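You operate a simulated robot arm through the tools that you are given. There is no shell and no other tool. Be economical: measure what you need, move in short steps, check, and stop when the job is done.

You run a simulated robot arm. Do the job below in one go: nothing can be reset, and whatever is moved stays where it is left.

## Task
Put things in order on the top of the hall table. At the end: the blue umbrella case from the top of the hall table stands where the milk bottle (marked "Oat Milk") stood; the white paper ball from the top of the hall table is on the grey glasses case; the white tub stands where the blue umbrella case stood; the milk bottle from the top of the hall table is on the blue coaster; the grey foam block stands where the white paper ball stood; whatever was shut is shut again. Leave all else as you found it, and nothing knocked over.

The check looks at the end state, three seconds after you hand in, the way a careful person would. Anything else that was tipped, shoved, dropped, spilled or broken makes it a failure.

## Robot
A 7-joint arm with a two-finger parallel gripper, fixed in place. Base frame: the origin is at the foot of the arm, x ahead of it, y to its left, z up; the work surface is at about z = 0.8. Readings come in m, degrees, newtons and seconds.
With the tool pointing down near the work surface it reaches from about 0.3 to 0.7 m from the base axis. Its first joint turns from -66.0 to 66.0 degrees. Payload 1.57 kg.
The TCP is the grasp point between the finger pads, 0.03 m short of the fingertips. In the tool frame z runs along the fingers and y along their closing line. Largest opening 0.11 m; finger width 0.024, thickness 0.012; the body of the gripper, 0.048 by 0.112 m, starts 0.078 m behind the TCP.
Orientation is told as [roll, pitch, yaw] about the base's x, y, z axes, in that order, counted from this pose: with the fingers straight down and closing along the base's y, the tool's x points along the base's -x, its y along +y and its z along -z.

## Interface
- The arm moves only by the tool step_arm. Its argument "steps" is a list of rows, each a list of 6 numbers: the shift along the base's x, y, z in cm, then the turn, a rotation vector about the base's x, y, z in degrees. In form: [[dx, dy, dz, rx, ry, rz], ...]. A call has 1 to 10 rows; each row shifts and turns the commanded pose from where the row before left it. "hand" is the gripper command, from -1 (fully open) to 1 (shut), values between in proportion, set as the call begins (left out, the last holds). A row lasts 0.2 s, in which the tool goes at most 0.05 m and 8.6 degrees; a call with a longer step from one row to the next is refused whole, and so is a gripper value outside its range. A pose out of reach is approached as far as the arm can. The call stops where the force on the tool passes 40 N (or 10 N more than at its start, if that is more) or the arm is blocked; 0.2 s more then pass. The fingers move at their own pace (about 0.108 m/s each) and stop on an object; they squeeze with about 43 N. The grip force told is the motor's: it shows also when the fingers shut on nothing. Time passes only in rows, and 0.2 s behind the last, so rows that do not move let the fingers close. The reply holds the time, the measured pose of the TCP, the force on the tool along the base axes, the opening and the grip force, in the units named above and with some noise, and new pictures: "show" is both (left out), scene, wrist or none.
- Cameras (640 x 400 px; columns grow to the right, rows downward): "scene" is fixed at [0.1642, -0.4112, 1.3823]; the picture's right is [0.77, -0.64, 0.00], its down [-0.53, -0.64, -0.56] and it looks along [0.35, 0.43, -0.83] (base axes); focal length 330 px, centre (320, 200). "wrist" rides on the gripper at [-0.036, 0, -0.08] in the tool frame; the picture's right is [0.00, -1.00, 0.00], its down [0.97, 0.00, -0.24] and it looks along [0.24, 0.00, 0.97] (tool axes); focal length 218 px, centre (320, 200).
- measure_at(camera, pixels): for up to 12 pixels [column, row] of the newest picture of that camera ("zoom" is the newest enlarged one), the place [x, y, z] in the base frame of the surface seen there, good to about 0.003 m, but the place of the scene camera against the robot may be out by one fixed shift of up to 0.018 m in any direction. It takes no simulated time.
- inspect(camera, box): a new picture of the part [left, top, right, bottom] of that camera's present view, enlarged. It takes no simulated time.
- sign_off(): hands the job in; it is judged then, once.

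Keep the steps short. Do not move on a guess: measure, check each grasp and each placing, and mend mistakes. In all there are 80 turns and 120 pictures (those below and enlarged ones count). Leave the gripper open and the arm clear of the work at the hand-in unless told otherwise, and finish with a single line.

The tools are called after "Request:" as name(argument=value, ...) on one line, values as JSON. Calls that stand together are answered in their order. step_arm: Moves the arm, as the interface text tells. Its arguments: {"type":"object","properties":{"steps":{"type":"array"},"hand":{"type":"number"},"show":{"type":"string","enum":["both","scene","wrist","none"]}},"required":["steps"]} The other tools are called the same way: measure_at (camera, pixels) gives the place of the surface under pixels of a picture; inspect (camera, box) takes an enlarged picture of a part of a camera's view; sign_off () hands the job in.

At the start:

```text
t: 0.0
tcp_pos: [0.3099, -0.2245, 1.1199]
ee_rot: [0.0, 0.0, 0.0]
ft_force: [0.3, 0.6, -0.3]
opening: 0.1102
grasp_force: 0.1
```

scene: 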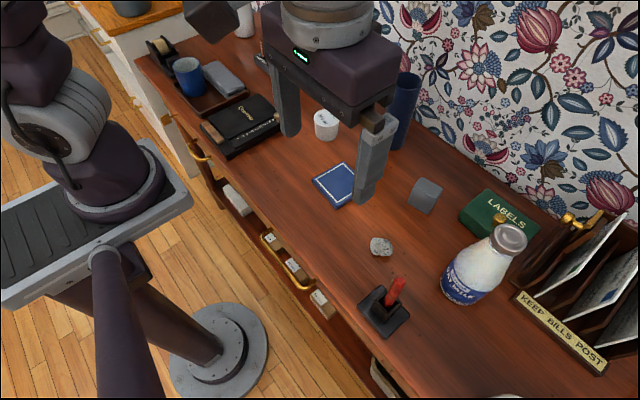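
wrist: 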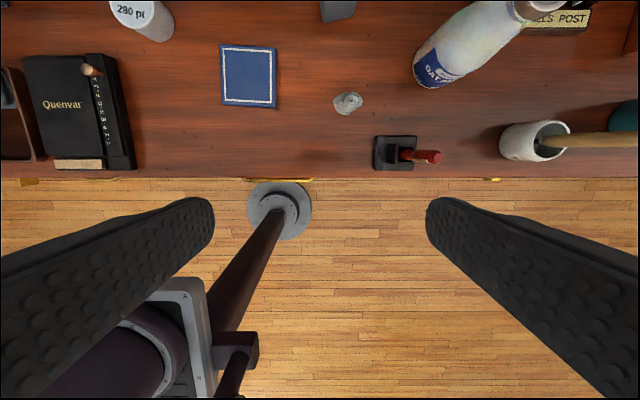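

I start by looking closer at the scene from both cameras.

Request:
inspect(camera="scene", box=[130, 0, 390, 163])

Request:
inspect(camera="scene", box=[300, 150, 640, 362])

Request:
measure_at(camera="scene", pixels=[[326, 112], [327, 138], [408, 76], [398, 146], [336, 186], [427, 186], [381, 245], [511, 236], [468, 295], [223, 75], [350, 240], [250, 120]])

Request:
measure_at(camera="wrist", pixels=[[130, 12], [160, 30], [222, 45], [276, 48], [223, 105], [275, 107], [348, 102], [338, 10], [430, 80], [520, 8], [395, 150], [540, 140]])

```text
2.45 times, centred on (260, 82) of scene
```

zoom: 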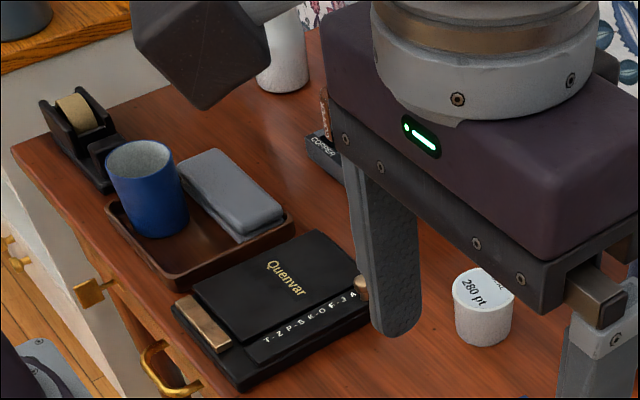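

```text
1.88 times, centred on (470, 256) of scene
```

zoom: 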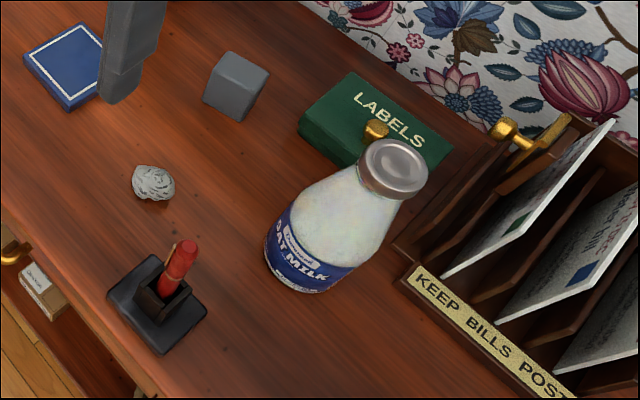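

```text
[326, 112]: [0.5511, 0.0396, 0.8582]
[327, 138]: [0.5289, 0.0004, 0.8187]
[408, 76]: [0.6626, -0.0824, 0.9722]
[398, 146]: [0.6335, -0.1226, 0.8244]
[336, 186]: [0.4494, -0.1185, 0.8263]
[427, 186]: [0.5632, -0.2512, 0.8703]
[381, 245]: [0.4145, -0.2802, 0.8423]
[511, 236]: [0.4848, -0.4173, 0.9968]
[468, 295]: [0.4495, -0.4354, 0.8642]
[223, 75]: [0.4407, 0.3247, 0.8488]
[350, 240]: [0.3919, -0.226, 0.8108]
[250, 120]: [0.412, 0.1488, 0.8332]
```

```text
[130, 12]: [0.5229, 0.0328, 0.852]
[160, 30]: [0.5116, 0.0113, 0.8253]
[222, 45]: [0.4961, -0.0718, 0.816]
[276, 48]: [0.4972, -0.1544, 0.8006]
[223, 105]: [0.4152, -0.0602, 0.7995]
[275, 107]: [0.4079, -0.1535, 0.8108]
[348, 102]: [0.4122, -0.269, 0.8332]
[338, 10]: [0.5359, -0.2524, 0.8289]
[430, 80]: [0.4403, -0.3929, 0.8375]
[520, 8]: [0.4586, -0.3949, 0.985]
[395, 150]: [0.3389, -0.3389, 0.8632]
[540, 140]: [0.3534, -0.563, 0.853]
```

The objects are named. I need a better overhead view with the wrist camera; I move forward, high up (nothing on the table is higher than ~0.99).

Request:
step_arm(steps=[[4, 0, 2, 0, 0, 0], [4, 0, 2, 0, 0, 0], [4, 0, 1, 0, 0, 0], [4, 0, 0, 0, 0, 0], [4, 0, 0, 0, 0, 0], [2, 0, 0, 0, 0, 0], [0, 0, 0, 0, 0, 0]])

```text
t: 1.6
tcp_pos: [0.5276, -0.2259, 1.1745]
ee_rot: [0.0, 0.0, 0.0]
ft_force: [-0.3, 0.3, 0.8]
opening: 0.1101
grasp_force: 0.0
```

scene: 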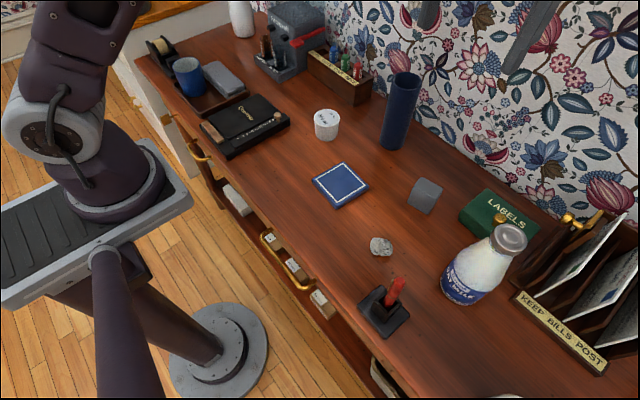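
wrist: 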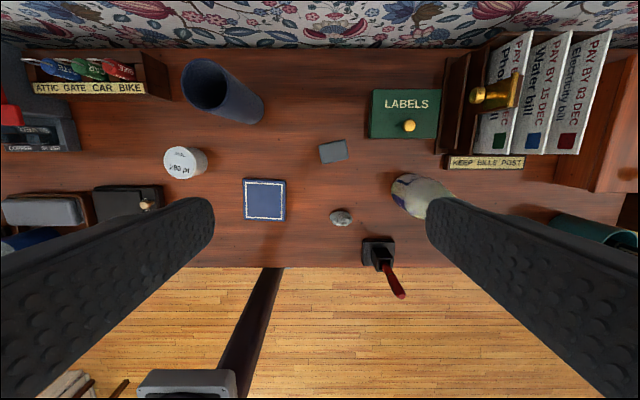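

Now the wrist picture shows almost all; I enlarge and measure.

Request:
inspect(camera="wrist", box=[150, 40, 360, 240])

Request:
measure_at(camera="wrist", pixels=[[205, 82], [183, 80], [228, 80], [250, 122], [262, 105], [180, 160], [265, 200], [245, 180], [285, 218], [333, 150], [340, 218], [410, 182]])

Request:
measure_at(camera="wrist", pixels=[[320, 146], [345, 139], [347, 157], [322, 163], [330, 217], [351, 218], [340, 211], [340, 225], [164, 160], [192, 150], [192, 172], [300, 170]])

Request:
measure_at(camera="scene", pixels=[[405, 80], [394, 140], [314, 184], [347, 165], [369, 186], [334, 209], [425, 185], [381, 245], [511, 237], [461, 290], [326, 117], [223, 77]])

```text
2.00 times, centred on (255, 140) of wrist
```

zoom: 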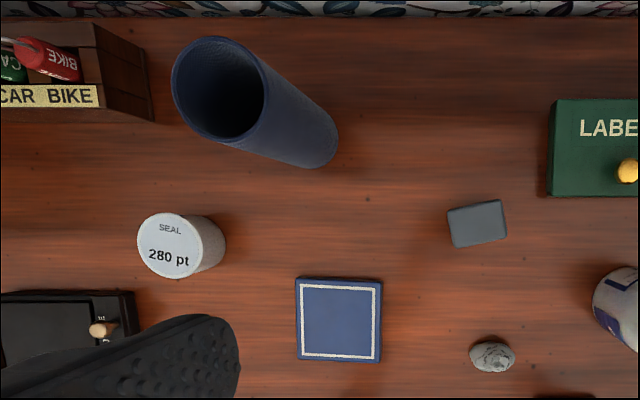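

```text
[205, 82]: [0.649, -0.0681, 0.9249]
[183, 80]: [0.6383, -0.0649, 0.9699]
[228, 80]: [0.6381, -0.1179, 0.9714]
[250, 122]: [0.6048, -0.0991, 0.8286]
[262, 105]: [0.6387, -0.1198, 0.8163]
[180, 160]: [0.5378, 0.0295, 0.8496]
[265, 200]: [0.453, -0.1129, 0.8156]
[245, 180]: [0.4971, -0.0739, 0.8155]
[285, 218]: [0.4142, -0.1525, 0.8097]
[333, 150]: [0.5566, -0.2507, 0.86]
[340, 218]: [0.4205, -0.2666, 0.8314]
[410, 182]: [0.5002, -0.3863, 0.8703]
```

```text
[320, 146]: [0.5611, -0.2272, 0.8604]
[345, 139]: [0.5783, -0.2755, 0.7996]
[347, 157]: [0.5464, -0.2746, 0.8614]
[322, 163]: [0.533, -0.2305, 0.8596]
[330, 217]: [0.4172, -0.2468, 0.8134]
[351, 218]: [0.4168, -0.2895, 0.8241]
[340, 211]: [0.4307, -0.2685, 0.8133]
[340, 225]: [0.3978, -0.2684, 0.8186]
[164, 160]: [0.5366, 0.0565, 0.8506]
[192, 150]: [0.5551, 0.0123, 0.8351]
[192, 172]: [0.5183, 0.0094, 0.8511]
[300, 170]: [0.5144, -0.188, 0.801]
```

```text
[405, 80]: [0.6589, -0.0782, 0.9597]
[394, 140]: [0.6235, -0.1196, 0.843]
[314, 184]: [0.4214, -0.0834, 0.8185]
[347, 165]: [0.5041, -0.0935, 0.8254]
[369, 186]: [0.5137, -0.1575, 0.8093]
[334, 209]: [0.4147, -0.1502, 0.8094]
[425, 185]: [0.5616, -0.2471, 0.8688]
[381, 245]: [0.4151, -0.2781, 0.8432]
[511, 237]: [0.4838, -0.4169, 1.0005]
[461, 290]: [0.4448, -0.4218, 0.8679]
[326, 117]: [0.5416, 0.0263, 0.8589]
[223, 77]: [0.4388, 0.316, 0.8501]
```

Layout found: coaster ≈(0.455,-0.113), umbrella tube ≈(0.635,-0.091, top 0.97), tub ≈(0.533,0.029), foam ≈(0.553,-0.250, turned 12°), ball ≈(0.415,-0.270). Next I look at the bottle from above.

Request:
step_arm(steps=[[-2, -4, 0, 0, 0, 0], [-2, -4, 0, 0, 0, 0], [-2, -4, 0, 0, 0, 0], [-2, -4, 0, 0, 0, 0], [0, -3, 0, 0, 0, 0], [0, 0, 0, 0, 0, 0]], show="wrist")

```text
t: 3.0
tcp_pos: [0.436, -0.3975, 1.1688]
ee_rot: [0.0, 0.0, 0.0]
ft_force: [0.0, -0.6, 0.4]
opening: 0.11
grasp_force: 0.0
out of reach, approached as far as the arm can: row 4, 5
```

wrist: 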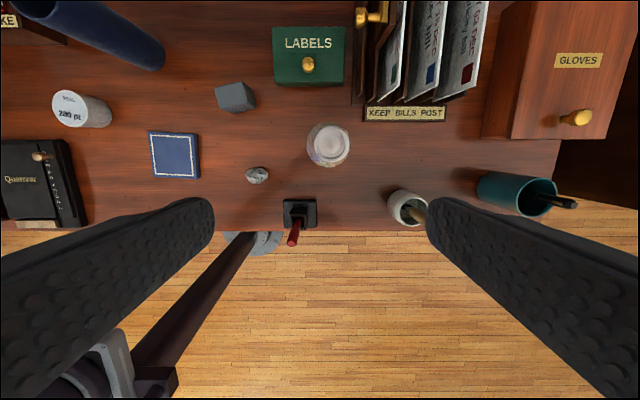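

Request:
inspect(camera="wrist", box=[240, 80, 460, 220])

Request:
measure_at(camera="wrist", pixels=[[330, 145], [314, 145], [346, 145], [330, 128], [309, 152], [330, 166], [366, 112], [440, 120], [300, 200], [400, 205], [257, 175], [310, 85]])

```text
2.86 times, centred on (350, 150) of wrist
```

zoom: 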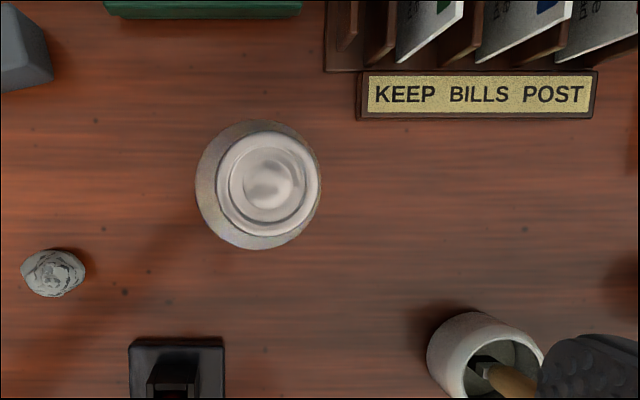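

```text
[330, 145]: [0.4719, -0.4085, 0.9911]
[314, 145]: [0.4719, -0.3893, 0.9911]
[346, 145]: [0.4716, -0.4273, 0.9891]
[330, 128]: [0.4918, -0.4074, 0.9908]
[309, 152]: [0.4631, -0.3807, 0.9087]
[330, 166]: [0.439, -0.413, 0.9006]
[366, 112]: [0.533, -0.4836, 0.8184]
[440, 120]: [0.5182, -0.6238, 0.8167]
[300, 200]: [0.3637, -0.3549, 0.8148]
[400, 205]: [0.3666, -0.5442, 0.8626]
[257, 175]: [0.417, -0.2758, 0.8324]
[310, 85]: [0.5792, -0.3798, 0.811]
```

Bottle at ≈(0.473,-0.411), cap top 0.991, body ø≈0.075. Ball at ≈(0.416,-0.2715), ~0.045 × 0.035, 0.034 high. First the ball: I move over it with the fingers half open and go down to z≈0.93 for a check.

Request:
step_arm(steps=[[-1, 4.2, 0, 0, 0, 0], [-1, 4.2, 0, 0, 0, 0], [0, 4.2, 0, 0, 0, 0], [0, 0, -4.5, 0, 0, 0], [0, 0, -4.5, 0, 0, 0], [0, 0, -4.5, 0, 0, 0], [0, 0, -4.5, 0, 0, 0], [0, 0, -4.5, 0, 0, 0], [0, 0, 0, 0, 0, 0]], hand=-0.4)

```text
t: 5.0
tcp_pos: [0.4179, -0.2711, 0.9469]
ee_rot: [0.0, 0.0, 0.0]
ft_force: [-0.7, 1.3, -0.4]
opening: 0.0771
grasp_force: 0.1
```

scene: 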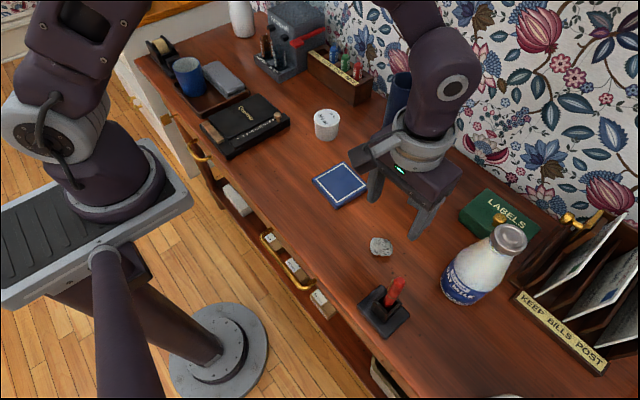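
wrist: 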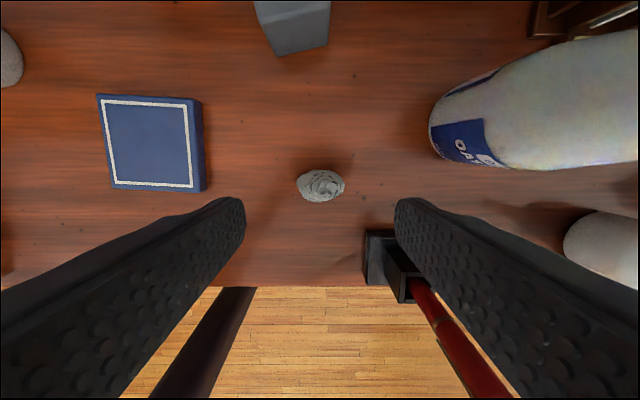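

Request:
measure_at(camera="wrist", pixels=[[320, 185], [298, 184], [344, 186], [320, 171], [320, 201], [370, 235], [366, 280], [420, 290], [395, 232], [290, 190], [108, 188], [194, 187]])

Request:
measure_at(camera="scene", pixels=[[381, 246], [381, 286], [400, 310], [398, 284], [392, 296]])

```text
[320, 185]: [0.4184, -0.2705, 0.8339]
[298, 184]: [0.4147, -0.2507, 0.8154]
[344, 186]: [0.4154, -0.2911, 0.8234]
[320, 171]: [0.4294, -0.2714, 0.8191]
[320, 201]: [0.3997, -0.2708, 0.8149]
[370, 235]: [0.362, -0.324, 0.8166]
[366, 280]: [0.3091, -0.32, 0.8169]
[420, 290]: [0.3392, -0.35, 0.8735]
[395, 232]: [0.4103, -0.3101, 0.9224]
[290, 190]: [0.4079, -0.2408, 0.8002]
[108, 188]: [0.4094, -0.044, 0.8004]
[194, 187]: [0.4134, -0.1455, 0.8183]
```

```text
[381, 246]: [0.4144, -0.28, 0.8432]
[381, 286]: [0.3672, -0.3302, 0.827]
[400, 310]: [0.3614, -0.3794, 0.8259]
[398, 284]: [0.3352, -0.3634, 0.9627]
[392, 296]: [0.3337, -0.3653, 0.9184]
```

The ball is centred between the fingers and the stamp (x<0.366) is clear. I descend to z≈0.834 and close.

Request:
step_arm(steps=[[-0.2, 0, -4, 0, 0, 0], [0, 0, -4, 0, 0, 0], [0, 0, -3.3, 0, 0, 0], [0, 0, 0, 0, 0, 0]], show="none")

Request:
step_arm(steps=[[0, 0, 0, 0, 0, 0], [0, 0, 0, 0, 0, 0], [0, 0, 0, 0, 0, 0]], hand=1)

```text
t: 6.0
tcp_pos: [0.4131, -0.2691, 0.8341]
ee_rot: [-0.1, -0.1, 0.0]
ft_force: [-0.9, 0.9, -0.8]
opening: 0.077
grasp_force: 0.1
```

```text
t: 6.8
tcp_pos: [0.413, -0.2696, 0.8349]
ee_rot: [-0.1, 0.0, 0.1]
ft_force: [1.0, 0.3, 0.4]
opening: 0.0437
grasp_force: 43.2
```

scene: 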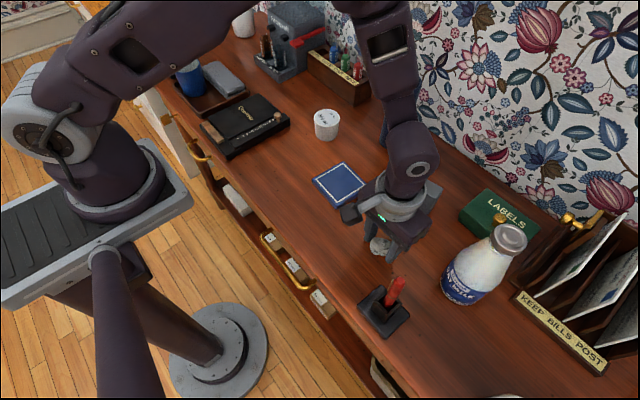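
wrist: 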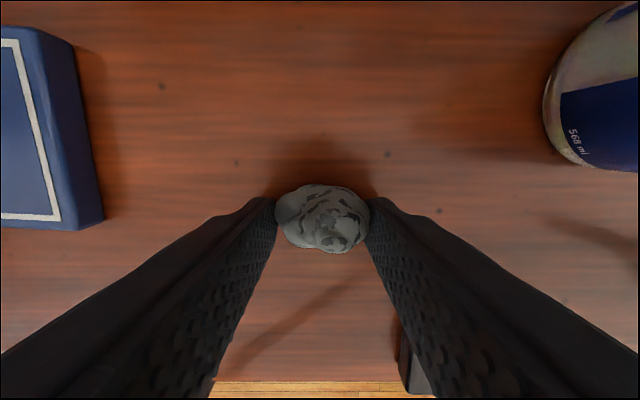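

Ball gripped (opening 0.0437). Lift and carry high to the glasses case side.

Request:
step_arm(steps=[[0, 0, 4.5, 0, 0, 0], [0, 0, 4.5, 0, 0, 0], [0, 0, 4.5, 0, 0, 0], [0, 0, 4.5, 0, 0, 0], [0, 4, 4, 0, 0, 0], [0, 4.5, 0, 0, 0, 0], [0, 4.5, 0, 0, 0, 0], [0, 4.5, 0, 0, 0, 0], [0, 4.5, 0, 0, 0, 0], [0, 4.5, 0, 0, 0, 0]], show="none")

Request:
step_arm(steps=[[0, 4.5, 0, 0, 0, 0], [0, 4.5, 0, 0, 0, 0], [0, 4.5, 0, 0, 0, 0], [0, 4.5, 0, 0, 0, 0], [0, 4.5, 0, 0, 0, 0], [0, 4.5, 0, 0, 0, 0], [0, 3, 0, 0, 0, 0], [0, 0, 0, 0, 0, 0]])

```text
refused: row 5 steps farther than a row can; nothing moved
```

```text
t: 8.6
tcp_pos: [0.4108, 0.0287, 0.834]
ee_rot: [0.0, 0.0, -0.1]
ft_force: [-0.7, -0.3, 0.3]
opening: 0.0317
grasp_force: 40.5
```

scene: 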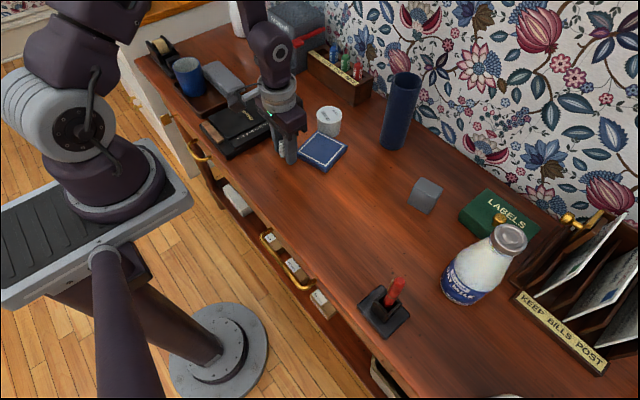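
wrist: 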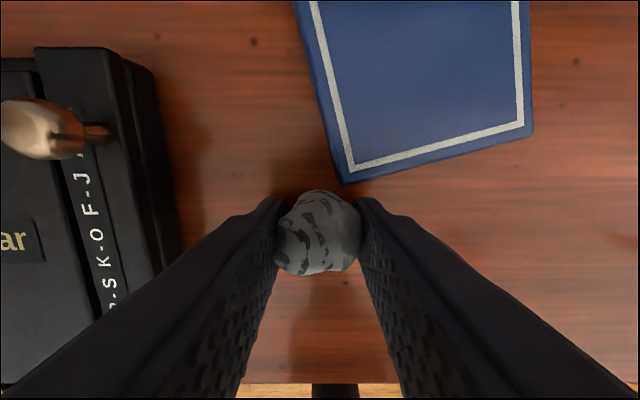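

My mistake: the lift was refused (row too long) and the second call swept sideways low, pushing the coaster. I must put that right later. First I lift straight up and check what was disturbed.

Request:
step_arm(steps=[[0, 0, 4.5, 0, 0, 0], [0, 0, 4.5, 0, 0, 0], [0, 0, 4.5, 0, 0, 0], [0, 0, 4.5, 0, 0, 0], [0, 0, 4.5, 0, 0, 0], [0, 0, 0, 0, 0, 0]])

```text
t: 10.0
tcp_pos: [0.4131, 0.0318, 1.0569]
ee_rot: [0.0, 0.0, 0.1]
ft_force: [-0.3, -0.4, -0.1]
opening: 0.0315
grasp_force: 39.7
```

scene: 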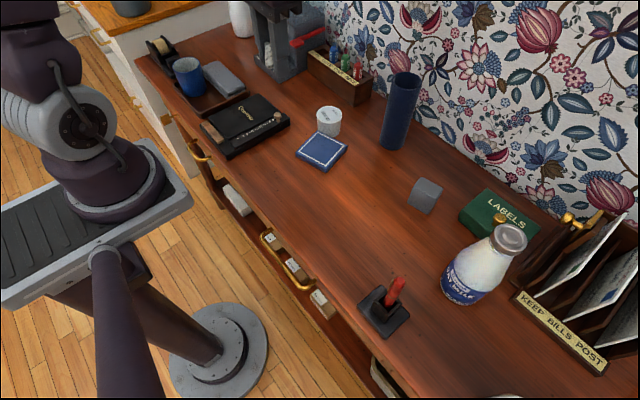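
wrist: 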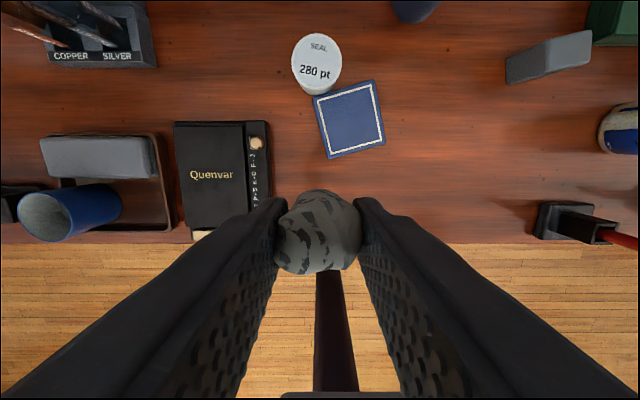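

Only the coaster moved (turned, now against the tub); nothing tipped. I'll restore it later. Now I measure the glasses case, wrist pixels about (40..158, 137..178).

Request:
measure_at(camera="wrist", pixels=[[100, 155], [45, 142], [150, 142], [155, 172], [48, 176], [100, 140], [100, 174], [60, 157], [140, 157], [95, 190], [320, 255], [320, 195]])

Request:
inspect(camera="wrist", box=[0, 100, 224, 240])

Request:
measure_at(camera="scene", pixels=[[188, 65], [223, 77], [210, 66], [238, 90]])

```text
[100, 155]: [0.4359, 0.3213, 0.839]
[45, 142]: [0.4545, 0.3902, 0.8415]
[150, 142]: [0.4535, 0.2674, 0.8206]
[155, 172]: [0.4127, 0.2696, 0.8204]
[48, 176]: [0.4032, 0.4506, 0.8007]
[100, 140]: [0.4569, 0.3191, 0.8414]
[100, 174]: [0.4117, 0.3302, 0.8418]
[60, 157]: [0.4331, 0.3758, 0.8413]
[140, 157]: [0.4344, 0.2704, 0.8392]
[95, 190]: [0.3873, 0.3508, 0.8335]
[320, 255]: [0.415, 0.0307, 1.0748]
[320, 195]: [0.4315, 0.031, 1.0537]
```

```text
2.86 times, centred on (112, 170) of wrist
```

zoom: 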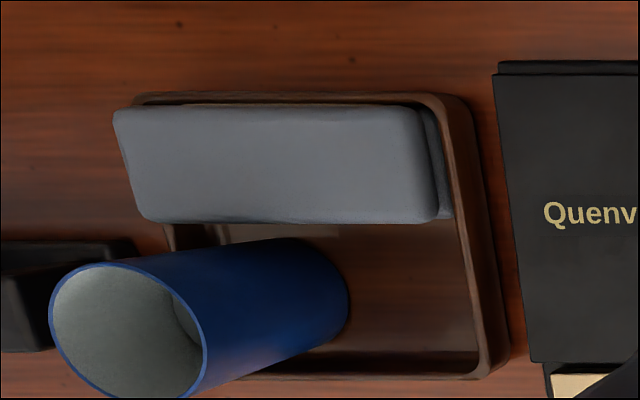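

```text
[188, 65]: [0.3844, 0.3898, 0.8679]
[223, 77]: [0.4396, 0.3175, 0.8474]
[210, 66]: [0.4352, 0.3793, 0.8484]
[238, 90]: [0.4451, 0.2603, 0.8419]
```

Case top z≈0.84, x 0.408–0.462, y 0.262–0.39; a free flat spot at (0.435,0.31). I carry the ball there, staying high.

Request:
step_arm(steps=[[0.4, 4.6, 0, 0, 0, 0], [0.4, 4.6, 0, 0, 0, 0], [0.4, 4.6, 0, 0, 0, 0], [0.4, 4.6, 0, 0, 0, 0], [0.4, 4.6, 0, 0, 0, 0], [0.3, 4.6, 0, 0, 0, 0], [0, 0, -4.5, 0, 0, 0], [0, 0, -4.5, 0, 0, 0], [0, 0, 0, 0, 0, 0]])

```text
t: 12.0
tcp_pos: [0.4348, 0.3062, 0.9682]
ee_rot: [0.0, 0.0, 0.0]
ft_force: [0.2, -0.8, 0.2]
opening: 0.0313
grasp_force: 40.3
```

scene: 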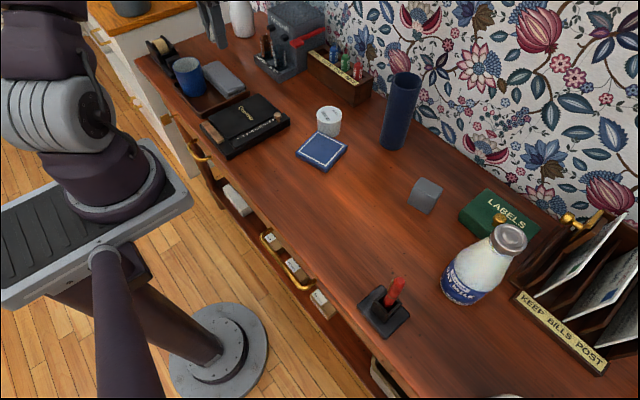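
wrist: 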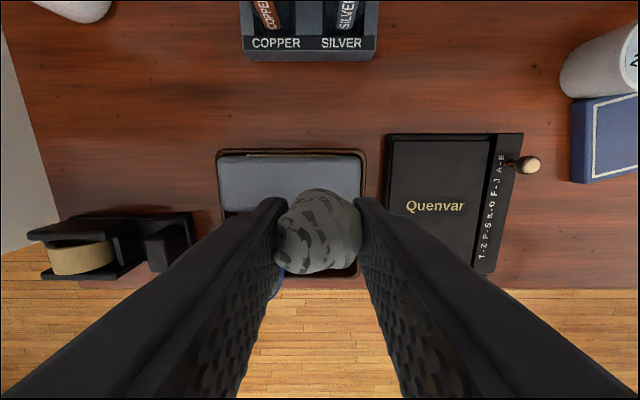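

Above the case. I go down slowly in small final steps watching force.

Request:
step_arm(steps=[[0, 0, -4, 0, 0, 0], [0, 0, -3.5, 0, 0, 0], [0, 0, -1, 0, 0, 0], [0, 0, 0, 0, 0, 0]])

```text
t: 13.0
tcp_pos: [0.435, 0.3049, 0.8814]
ee_rot: [0.0, -0.1, 0.0]
ft_force: [-0.9, 1.0, 0.0]
opening: 0.0311
grasp_force: 39.9
```

scene: 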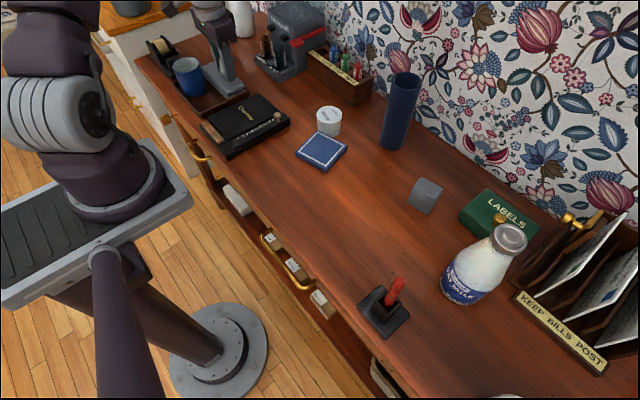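
wrist: 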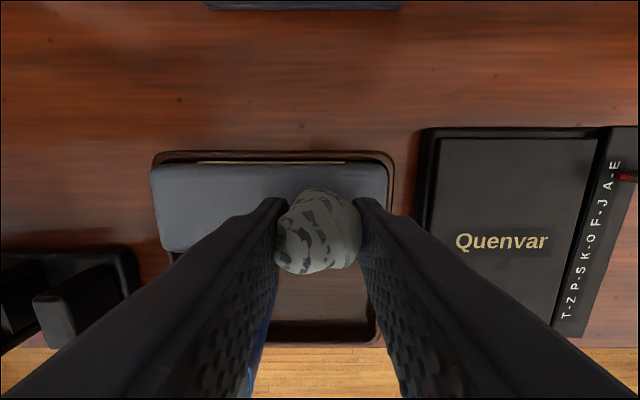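

Request:
inspect(camera="scene", box=[160, 30, 280, 105])

Request:
step_arm(steps=[[0, 0, -0.3, 0, 0, 0], [0, 0, -0.3, 0, 0, 0]], show="none")

```text
5.33 times, centred on (220, 68) of scene
```

zoom: 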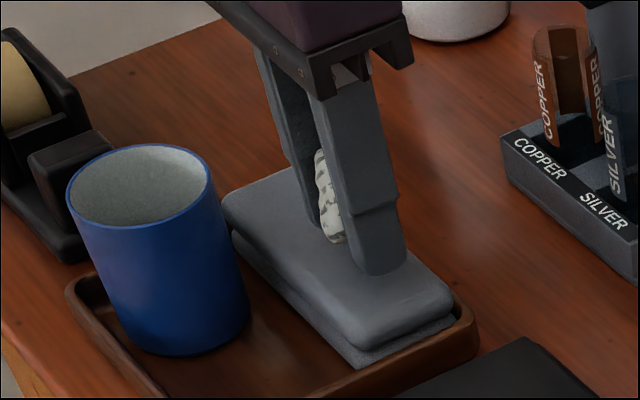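

```text
t: 13.6
tcp_pos: [0.4338, 0.3052, 0.8752]
ee_rot: [0.1, 0.0, -0.1]
ft_force: [0.7, 0.2, -0.6]
opening: 0.031
grasp_force: 39.9
```

Request:
step_arm(steps=[[0, 0, -0.15, 0, 0, 0], [0, 0, -0.15, 0, 0, 0]], show="none")

Request:
inspect(camera="scene", box=[190, 45, 254, 85])

```text
t: 14.2
tcp_pos: [0.4344, 0.305, 0.8736]
ee_rot: [0.0, 0.0, 0.0]
ft_force: [-0.2, 0.3, -0.4]
opening: 0.031
grasp_force: 39.7
```

```text
10.00 times, centred on (222, 65) of scene
```

zoom: 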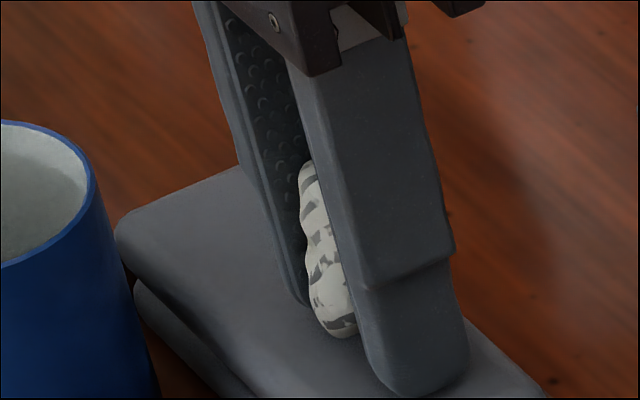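

The ball sits upright between the pads, close to the case top. I lower 1–2 mm more and open just a little so the pads still guard it.

Request:
step_arm(steps=[[0, 0, -0.2, 0, 0, 0], [0, 0, 0, 0, 0, 0]], show="none")

Request:
step_arm(steps=[[0, 0, 0, 0, 0, 0], [0, 0, 0, 0, 0, 0]], hand=0.36, show="wrist")

Request:
inspect(camera="scene", box=[190, 45, 254, 85])

```text
t: 14.8
tcp_pos: [0.435, 0.3036, 0.8713]
ee_rot: [0.1, 0.1, 0.0]
ft_force: [0.6, -0.4, -0.4]
opening: 0.0313
grasp_force: 39.8
```

```text
t: 15.4
tcp_pos: [0.4345, 0.306, 0.8707]
ee_rot: [0.0, 0.0, 0.0]
ft_force: [1.4, -0.3, -0.7]
opening: 0.0354
grasp_force: 0.1
```

wrist: 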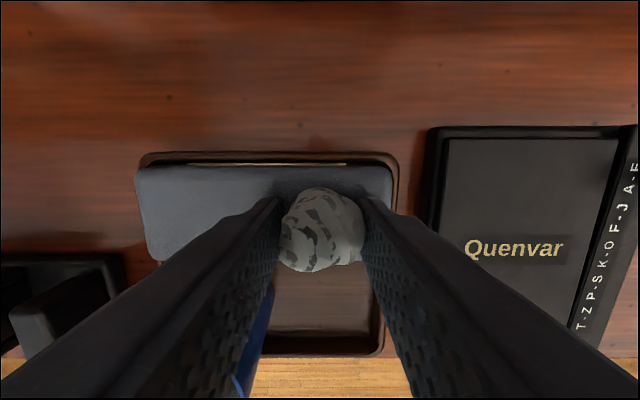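

```text
10.00 times, centred on (222, 65) of scene
```

zoom: 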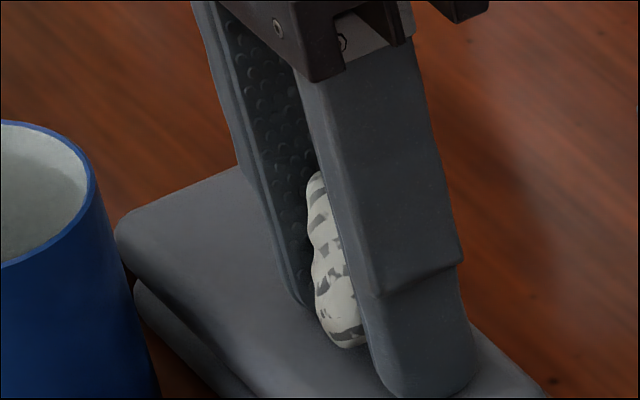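

It's released and stands still. Open further slowly and wait.

Request:
step_arm(steps=[[0, 0, 0, 0, 0, 0], [0, 0, 0, 0, 0, 0], [0, 0, 0, 0, 0, 0]], hand=0.1, show="wrist")

Request:
inspect(camera="scene", box=[190, 45, 254, 85])

```text
t: 16.2
tcp_pos: [0.4351, 0.3055, 0.8716]
ee_rot: [0.1, 0.0, 0.1]
ft_force: [-0.4, 0.7, 0.8]
opening: 0.0496
grasp_force: 0.1
```

wrist: 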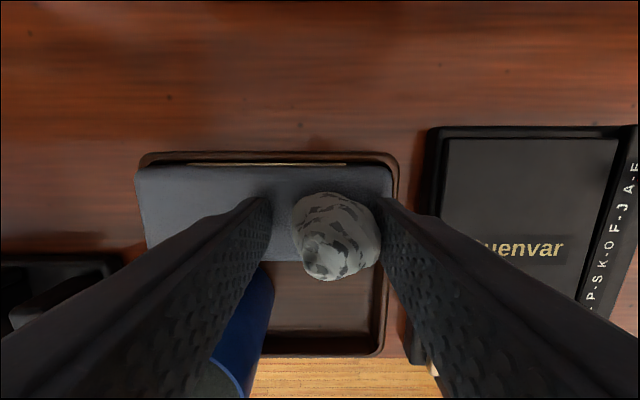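

```text
10.00 times, centred on (222, 65) of scene
```

zoom: 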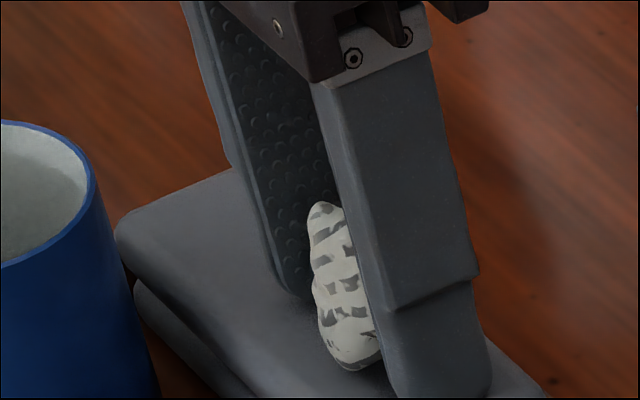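

Request:
step_arm(steps=[[0, 0, 0, 0, 0, 0], [0, 0, 0, 0, 0, 0], [0, 0, 0, 0, 0, 0]], hand=-0.1, show="wrist")

Request:
inspect(camera="scene", box=[190, 45, 254, 85])

```text
t: 17.0
tcp_pos: [0.4361, 0.3055, 0.8712]
ee_rot: [0.0, 0.0, 0.0]
ft_force: [1.1, -0.8, -0.6]
opening: 0.0606
grasp_force: 0.1
```

wrist: 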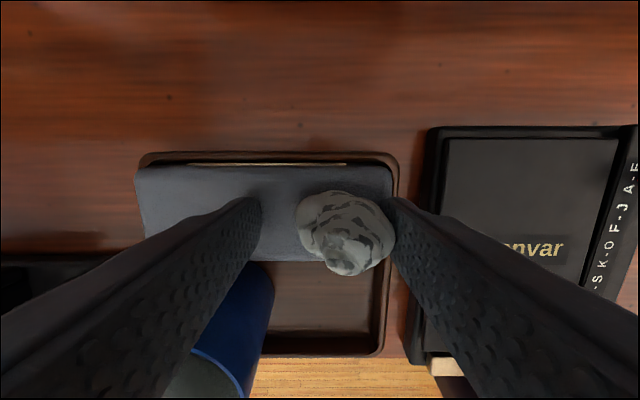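

```text
10.00 times, centred on (222, 65) of scene
```

zoom: 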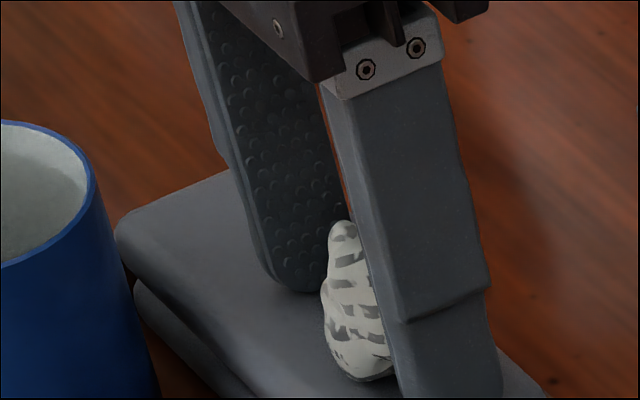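

The ball leans on the right pad. I nudge it gently back toward the case middle (+y 2 cm).

Request:
step_arm(steps=[[0, 0.4, 0, 0, 0, 0], [0, 0.4, 0, 0, 0, 0], [0, 0.4, 0, 0, 0, 0], [0, 0.4, 0, 0, 0, 0], [0, 0.4, 0, 0, 0, 0], [0, 0, 0, 0, 0, 0]], show="wrist")

Request:
inspect(camera="scene", box=[190, 45, 254, 85])

```text
t: 18.4
tcp_pos: [0.4367, 0.3253, 0.8707]
ee_rot: [0.0, 0.1, 0.0]
ft_force: [0.3, -0.3, -0.1]
opening: 0.0607
grasp_force: 0.1
```

wrist: 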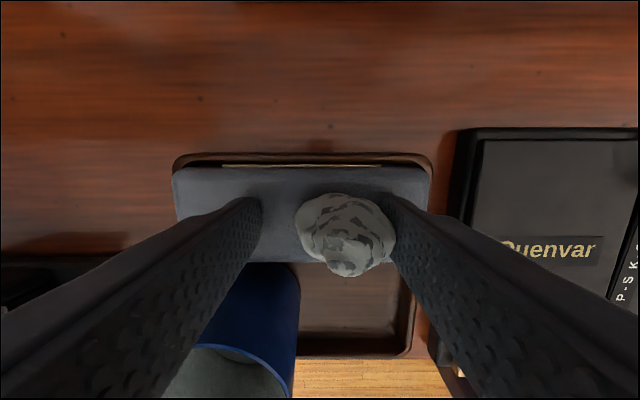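

```text
10.00 times, centred on (222, 65) of scene
```

zoom: 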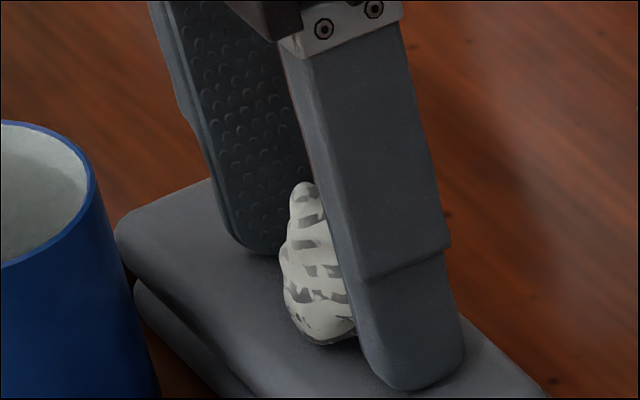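

Now open slowly further so it can settle.

Request:
step_arm(steps=[[0, 0, 0, 0, 0, 0], [0, 0, 0, 0, 0, 0]], hand=-0.28, show="none")

Request:
step_arm(steps=[[0, 0, 0, 0, 0, 0], [0, 0, 0, 0, 0, 0]], hand=-0.46, show="wrist")

Request:
inspect(camera="scene", box=[190, 45, 254, 85])

```text
t: 19.0
tcp_pos: [0.4355, 0.3253, 0.8716]
ee_rot: [0.0, 0.0, 0.0]
ft_force: [0.0, 0.7, -0.7]
opening: 0.0704
grasp_force: 0.1
```

```text
t: 19.6
tcp_pos: [0.4365, 0.3249, 0.8703]
ee_rot: [-0.1, 0.1, -0.1]
ft_force: [0.1, -0.4, 1.0]
opening: 0.0803
grasp_force: 0.1
```

wrist: 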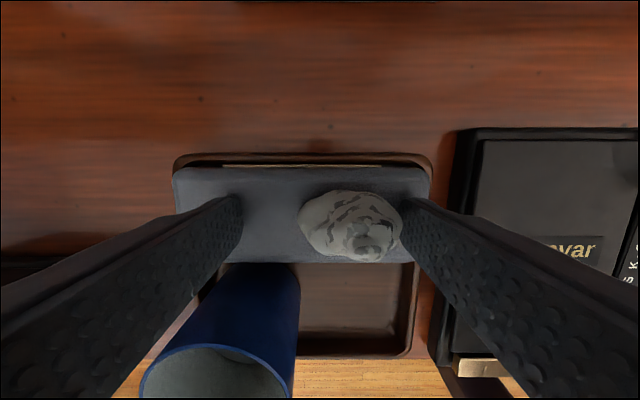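

```text
10.00 times, centred on (222, 65) of scene
```

zoom: 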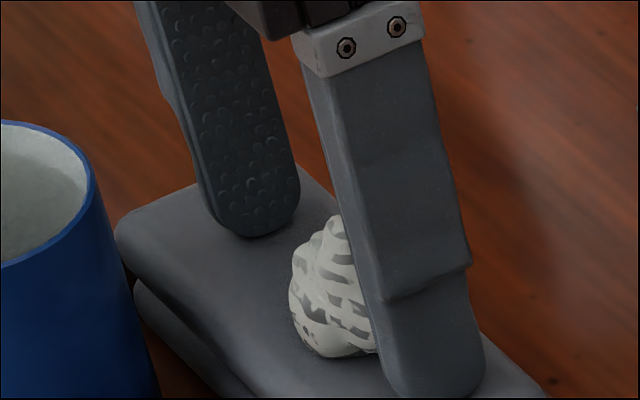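

Request:
step_arm(steps=[[0, 0, 0, 0, 0, 0], [0, 0, 0, 0, 0, 0]], hand=-0.62, show="none")

Request:
step_arm(steps=[[0, 0, 0, 0, 0, 0], [0, 0, 0, 0, 0, 0], [0, 0, 0, 0, 0, 0]], hand=-0.8, show="wrist")

Request:
inspect(camera="scene", box=[190, 45, 254, 85])

```text
t: 20.2
tcp_pos: [0.4364, 0.3257, 0.8715]
ee_rot: [0.1, 0.0, 0.0]
ft_force: [0.7, -0.1, 0.4]
opening: 0.0891
grasp_force: 0.0
```

```text
t: 21.0
tcp_pos: [0.4356, 0.3243, 0.8722]
ee_rot: [0.0, -0.1, 0.0]
ft_force: [-0.2, 0.1, 0.5]
opening: 0.0991
grasp_force: 0.1
```

wrist: 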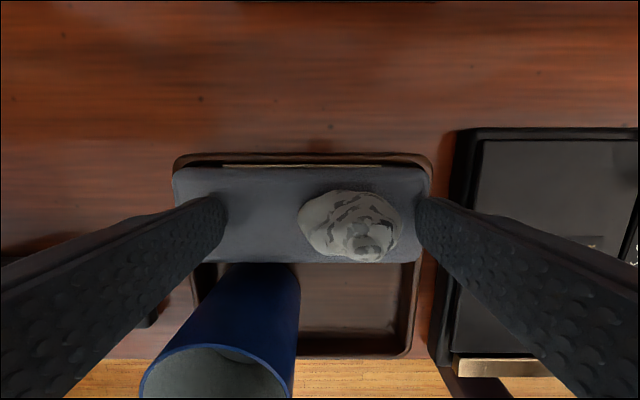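

```text
10.00 times, centred on (222, 65) of scene
```

zoom: 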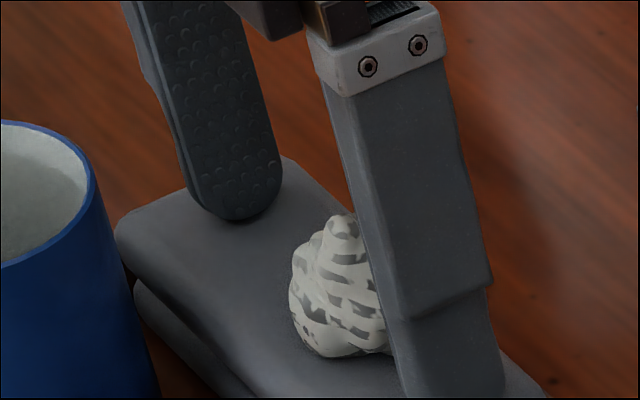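

The ball rests freely on the case. I lift straight up, then over toward the coaster.

Request:
step_arm(steps=[[0, 0, 2, 0, 0, 0], [0, 0, 4.5, 0, 0, 0], [0, 0, 4.5, 0, 0, 0], [0, 0, 4.5, 0, 0, 0], [0, 0, 2.5, 0, 0, 0], [0, 0, 0, 0, 0, 0]])

```text
t: 22.4
tcp_pos: [0.4335, 0.3234, 1.0515]
ee_rot: [0.0, 0.0, 0.0]
ft_force: [-0.6, -0.1, -0.6]
opening: 0.0989
grasp_force: 0.0
```

scene: 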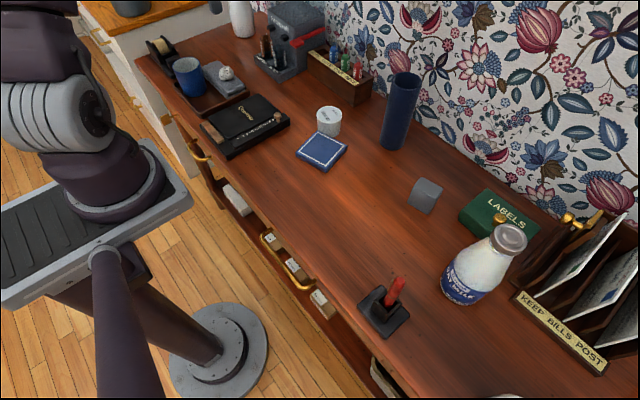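
wrist: 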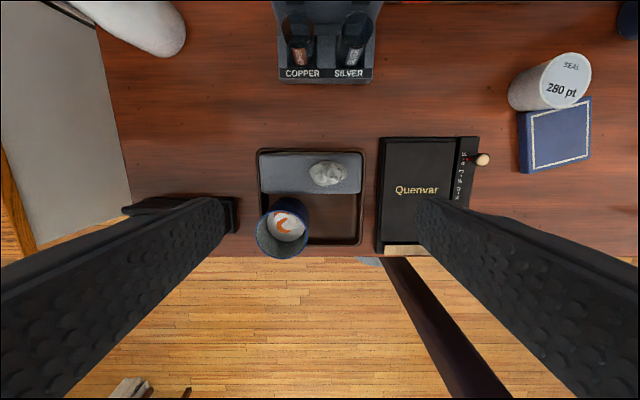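

Ball settled on the case. Next I go over the coaster to restore it.

Request:
step_arm(steps=[[0, -4.2, 0, 0, 0, 0], [0, -4.2, 0, 0, 0, 0], [0, -4.2, 0, 0, 0, 0], [0, -4.2, 0, 0, 0, 0], [0, -4.2, 0, 0, 0, 0], [0, -4.2, 0, 0, 0, 0], [0, -4.2, 0, 0, 0, 0], [0, -4.2, 0, 0, 0, 0], [0, -3, 0, 0, 0, 0], [0, 0, 0, 0, 0, 0]], hand=-1, show="wrist")

Request:
inspect(camera="wrist", box=[208, 60, 432, 200])

```text
t: 24.6
tcp_pos: [0.4373, -0.037, 1.0495]
ee_rot: [0.1, 0.0, -0.1]
ft_force: [-0.2, 0.9, -0.3]
opening: 0.11
grasp_force: 0.0
```

wrist: 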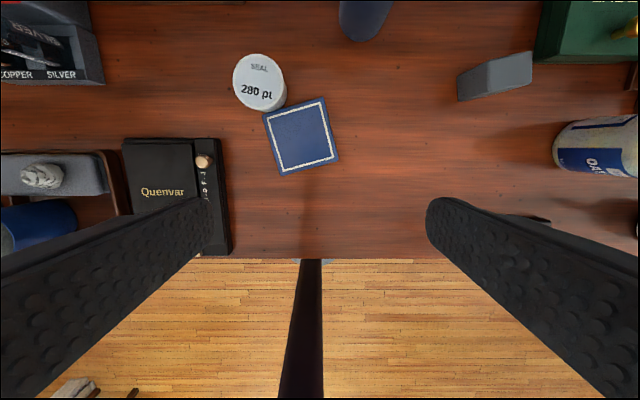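

```text
2.86 times, centred on (320, 130) of wrist
```

zoom: 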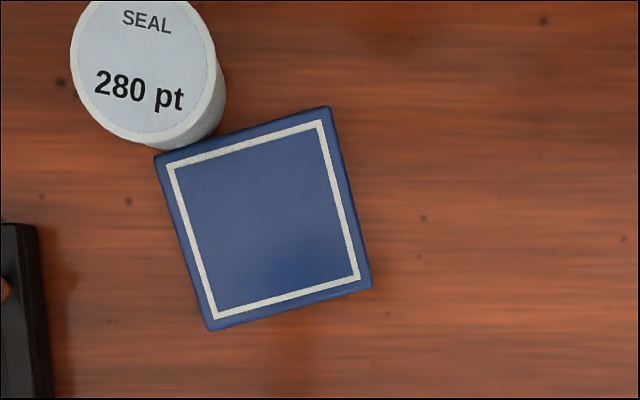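

Coaster is now at ≈(0.484,-0.011), turned +14.4°; it was at ≈(0.454,-0.110), ≈-2°. I align over it with a 14.4° turn, lowering to 0.90 and look.

Request:
step_arm(steps=[[2.4, 1.3, 0, 0, 0, 7.2], [2.3, 1.3, 0, 0, 0, 7.2], [0, 0, -4, 0, 0, 0], [0, 0, -4, 0, 0, 0], [0, 0, -4, 0, 0, 0], [0, 0, -3, 0, 0, 0], [0, 0, 0, 0, 0, 0]], show="wrist")

```text
t: 26.2
tcp_pos: [0.4829, -0.0134, 0.9001]
ee_rot: [-0.1, 0.0, 14.4]
ft_force: [0.5, -0.2, 0.2]
opening: 0.11
grasp_force: 0.0
```

wrist: 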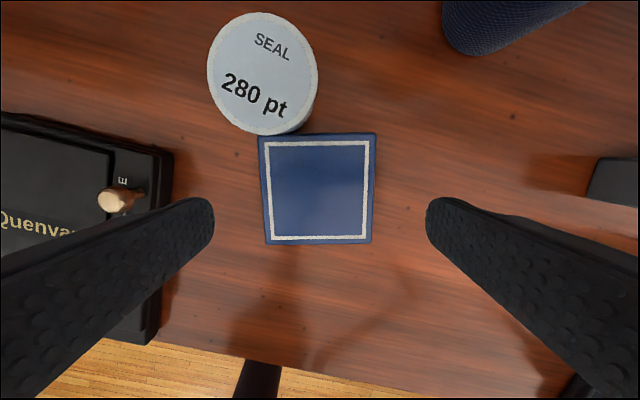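

Well aligned; fingers clear the book and tub. I go down to 0.832 and grip the coaster's sides.

Request:
step_arm(steps=[[0, 0.1, -3.5, 0, 0, 0], [0, 0, -2.5, 0, 0, 0], [0, 0, -0.7, 0, 0, 0], [0, 0, 0, 0, 0, 0]], show="none")

Request:
step_arm(steps=[[0, 0, 0, 0, 0, 0], [0, 0, 0, 0, 0, 0], [0, 0, 0, 0, 0, 0]], hand=1, show="wrist")

```text
t: 27.2
tcp_pos: [0.4834, -0.0135, 0.8348]
ee_rot: [0.0, -0.1, 14.3]
ft_force: [0.4, 0.8, 0.3]
opening: 0.11
grasp_force: 0.0
```

```text
t: 28.0
tcp_pos: [0.4821, -0.0121, 0.8353]
ee_rot: [0.0, 0.0, 14.4]
ft_force: [0.1, 1.7, 1.3]
opening: 0.0873
grasp_force: 42.9
```

wrist: 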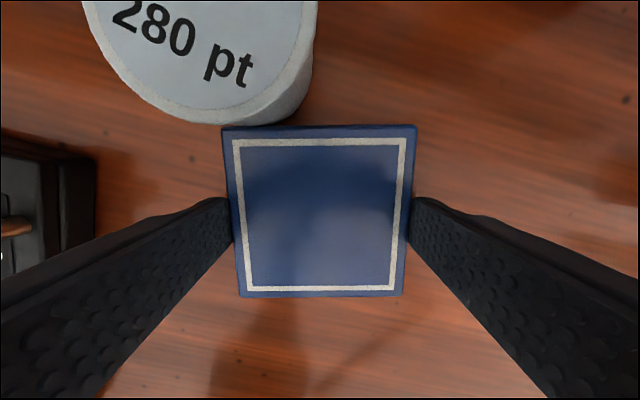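

Coaster gripped, centred. Lift 1.5 cm, move back by (-2.8,-9.8) cm with a -16.4° turn, then lower.

Request:
step_arm(steps=[[0, 0, 1.5, 0, 0, 0], [-0.7, -2.4, 0, 0, 0, -4], [-0.7, -2.5, 0, 0, 0, -4.2], [-0.7, -2.5, 0, 0, 0, -4.2], [-0.7, -2.4, 0, 0, 0, -4], [0, 0, 0, 0, 0, 0]])

Request:
inspect(camera="scene", box=[300, 150, 640, 362])

```text
t: 29.4
tcp_pos: [0.4541, -0.1124, 0.8495]
ee_rot: [0.0, 0.0, -2.1]
ft_force: [-0.3, 0.3, -1.3]
opening: 0.0874
grasp_force: 43.1
```

scene: 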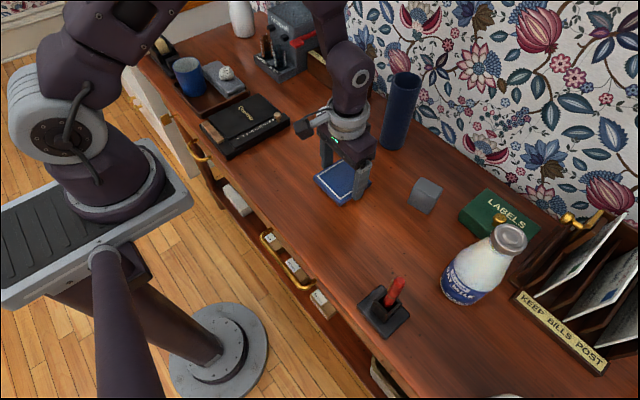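
wrist: 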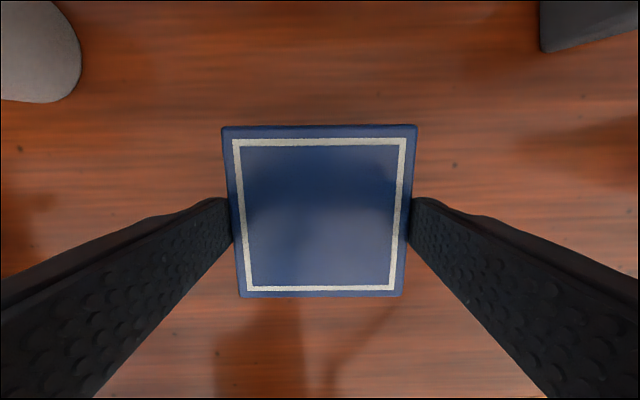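

```text
1.88 times, centred on (470, 256) of scene
```

zoom: 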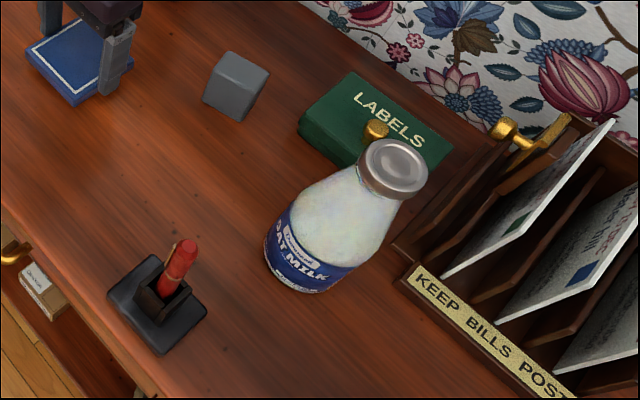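

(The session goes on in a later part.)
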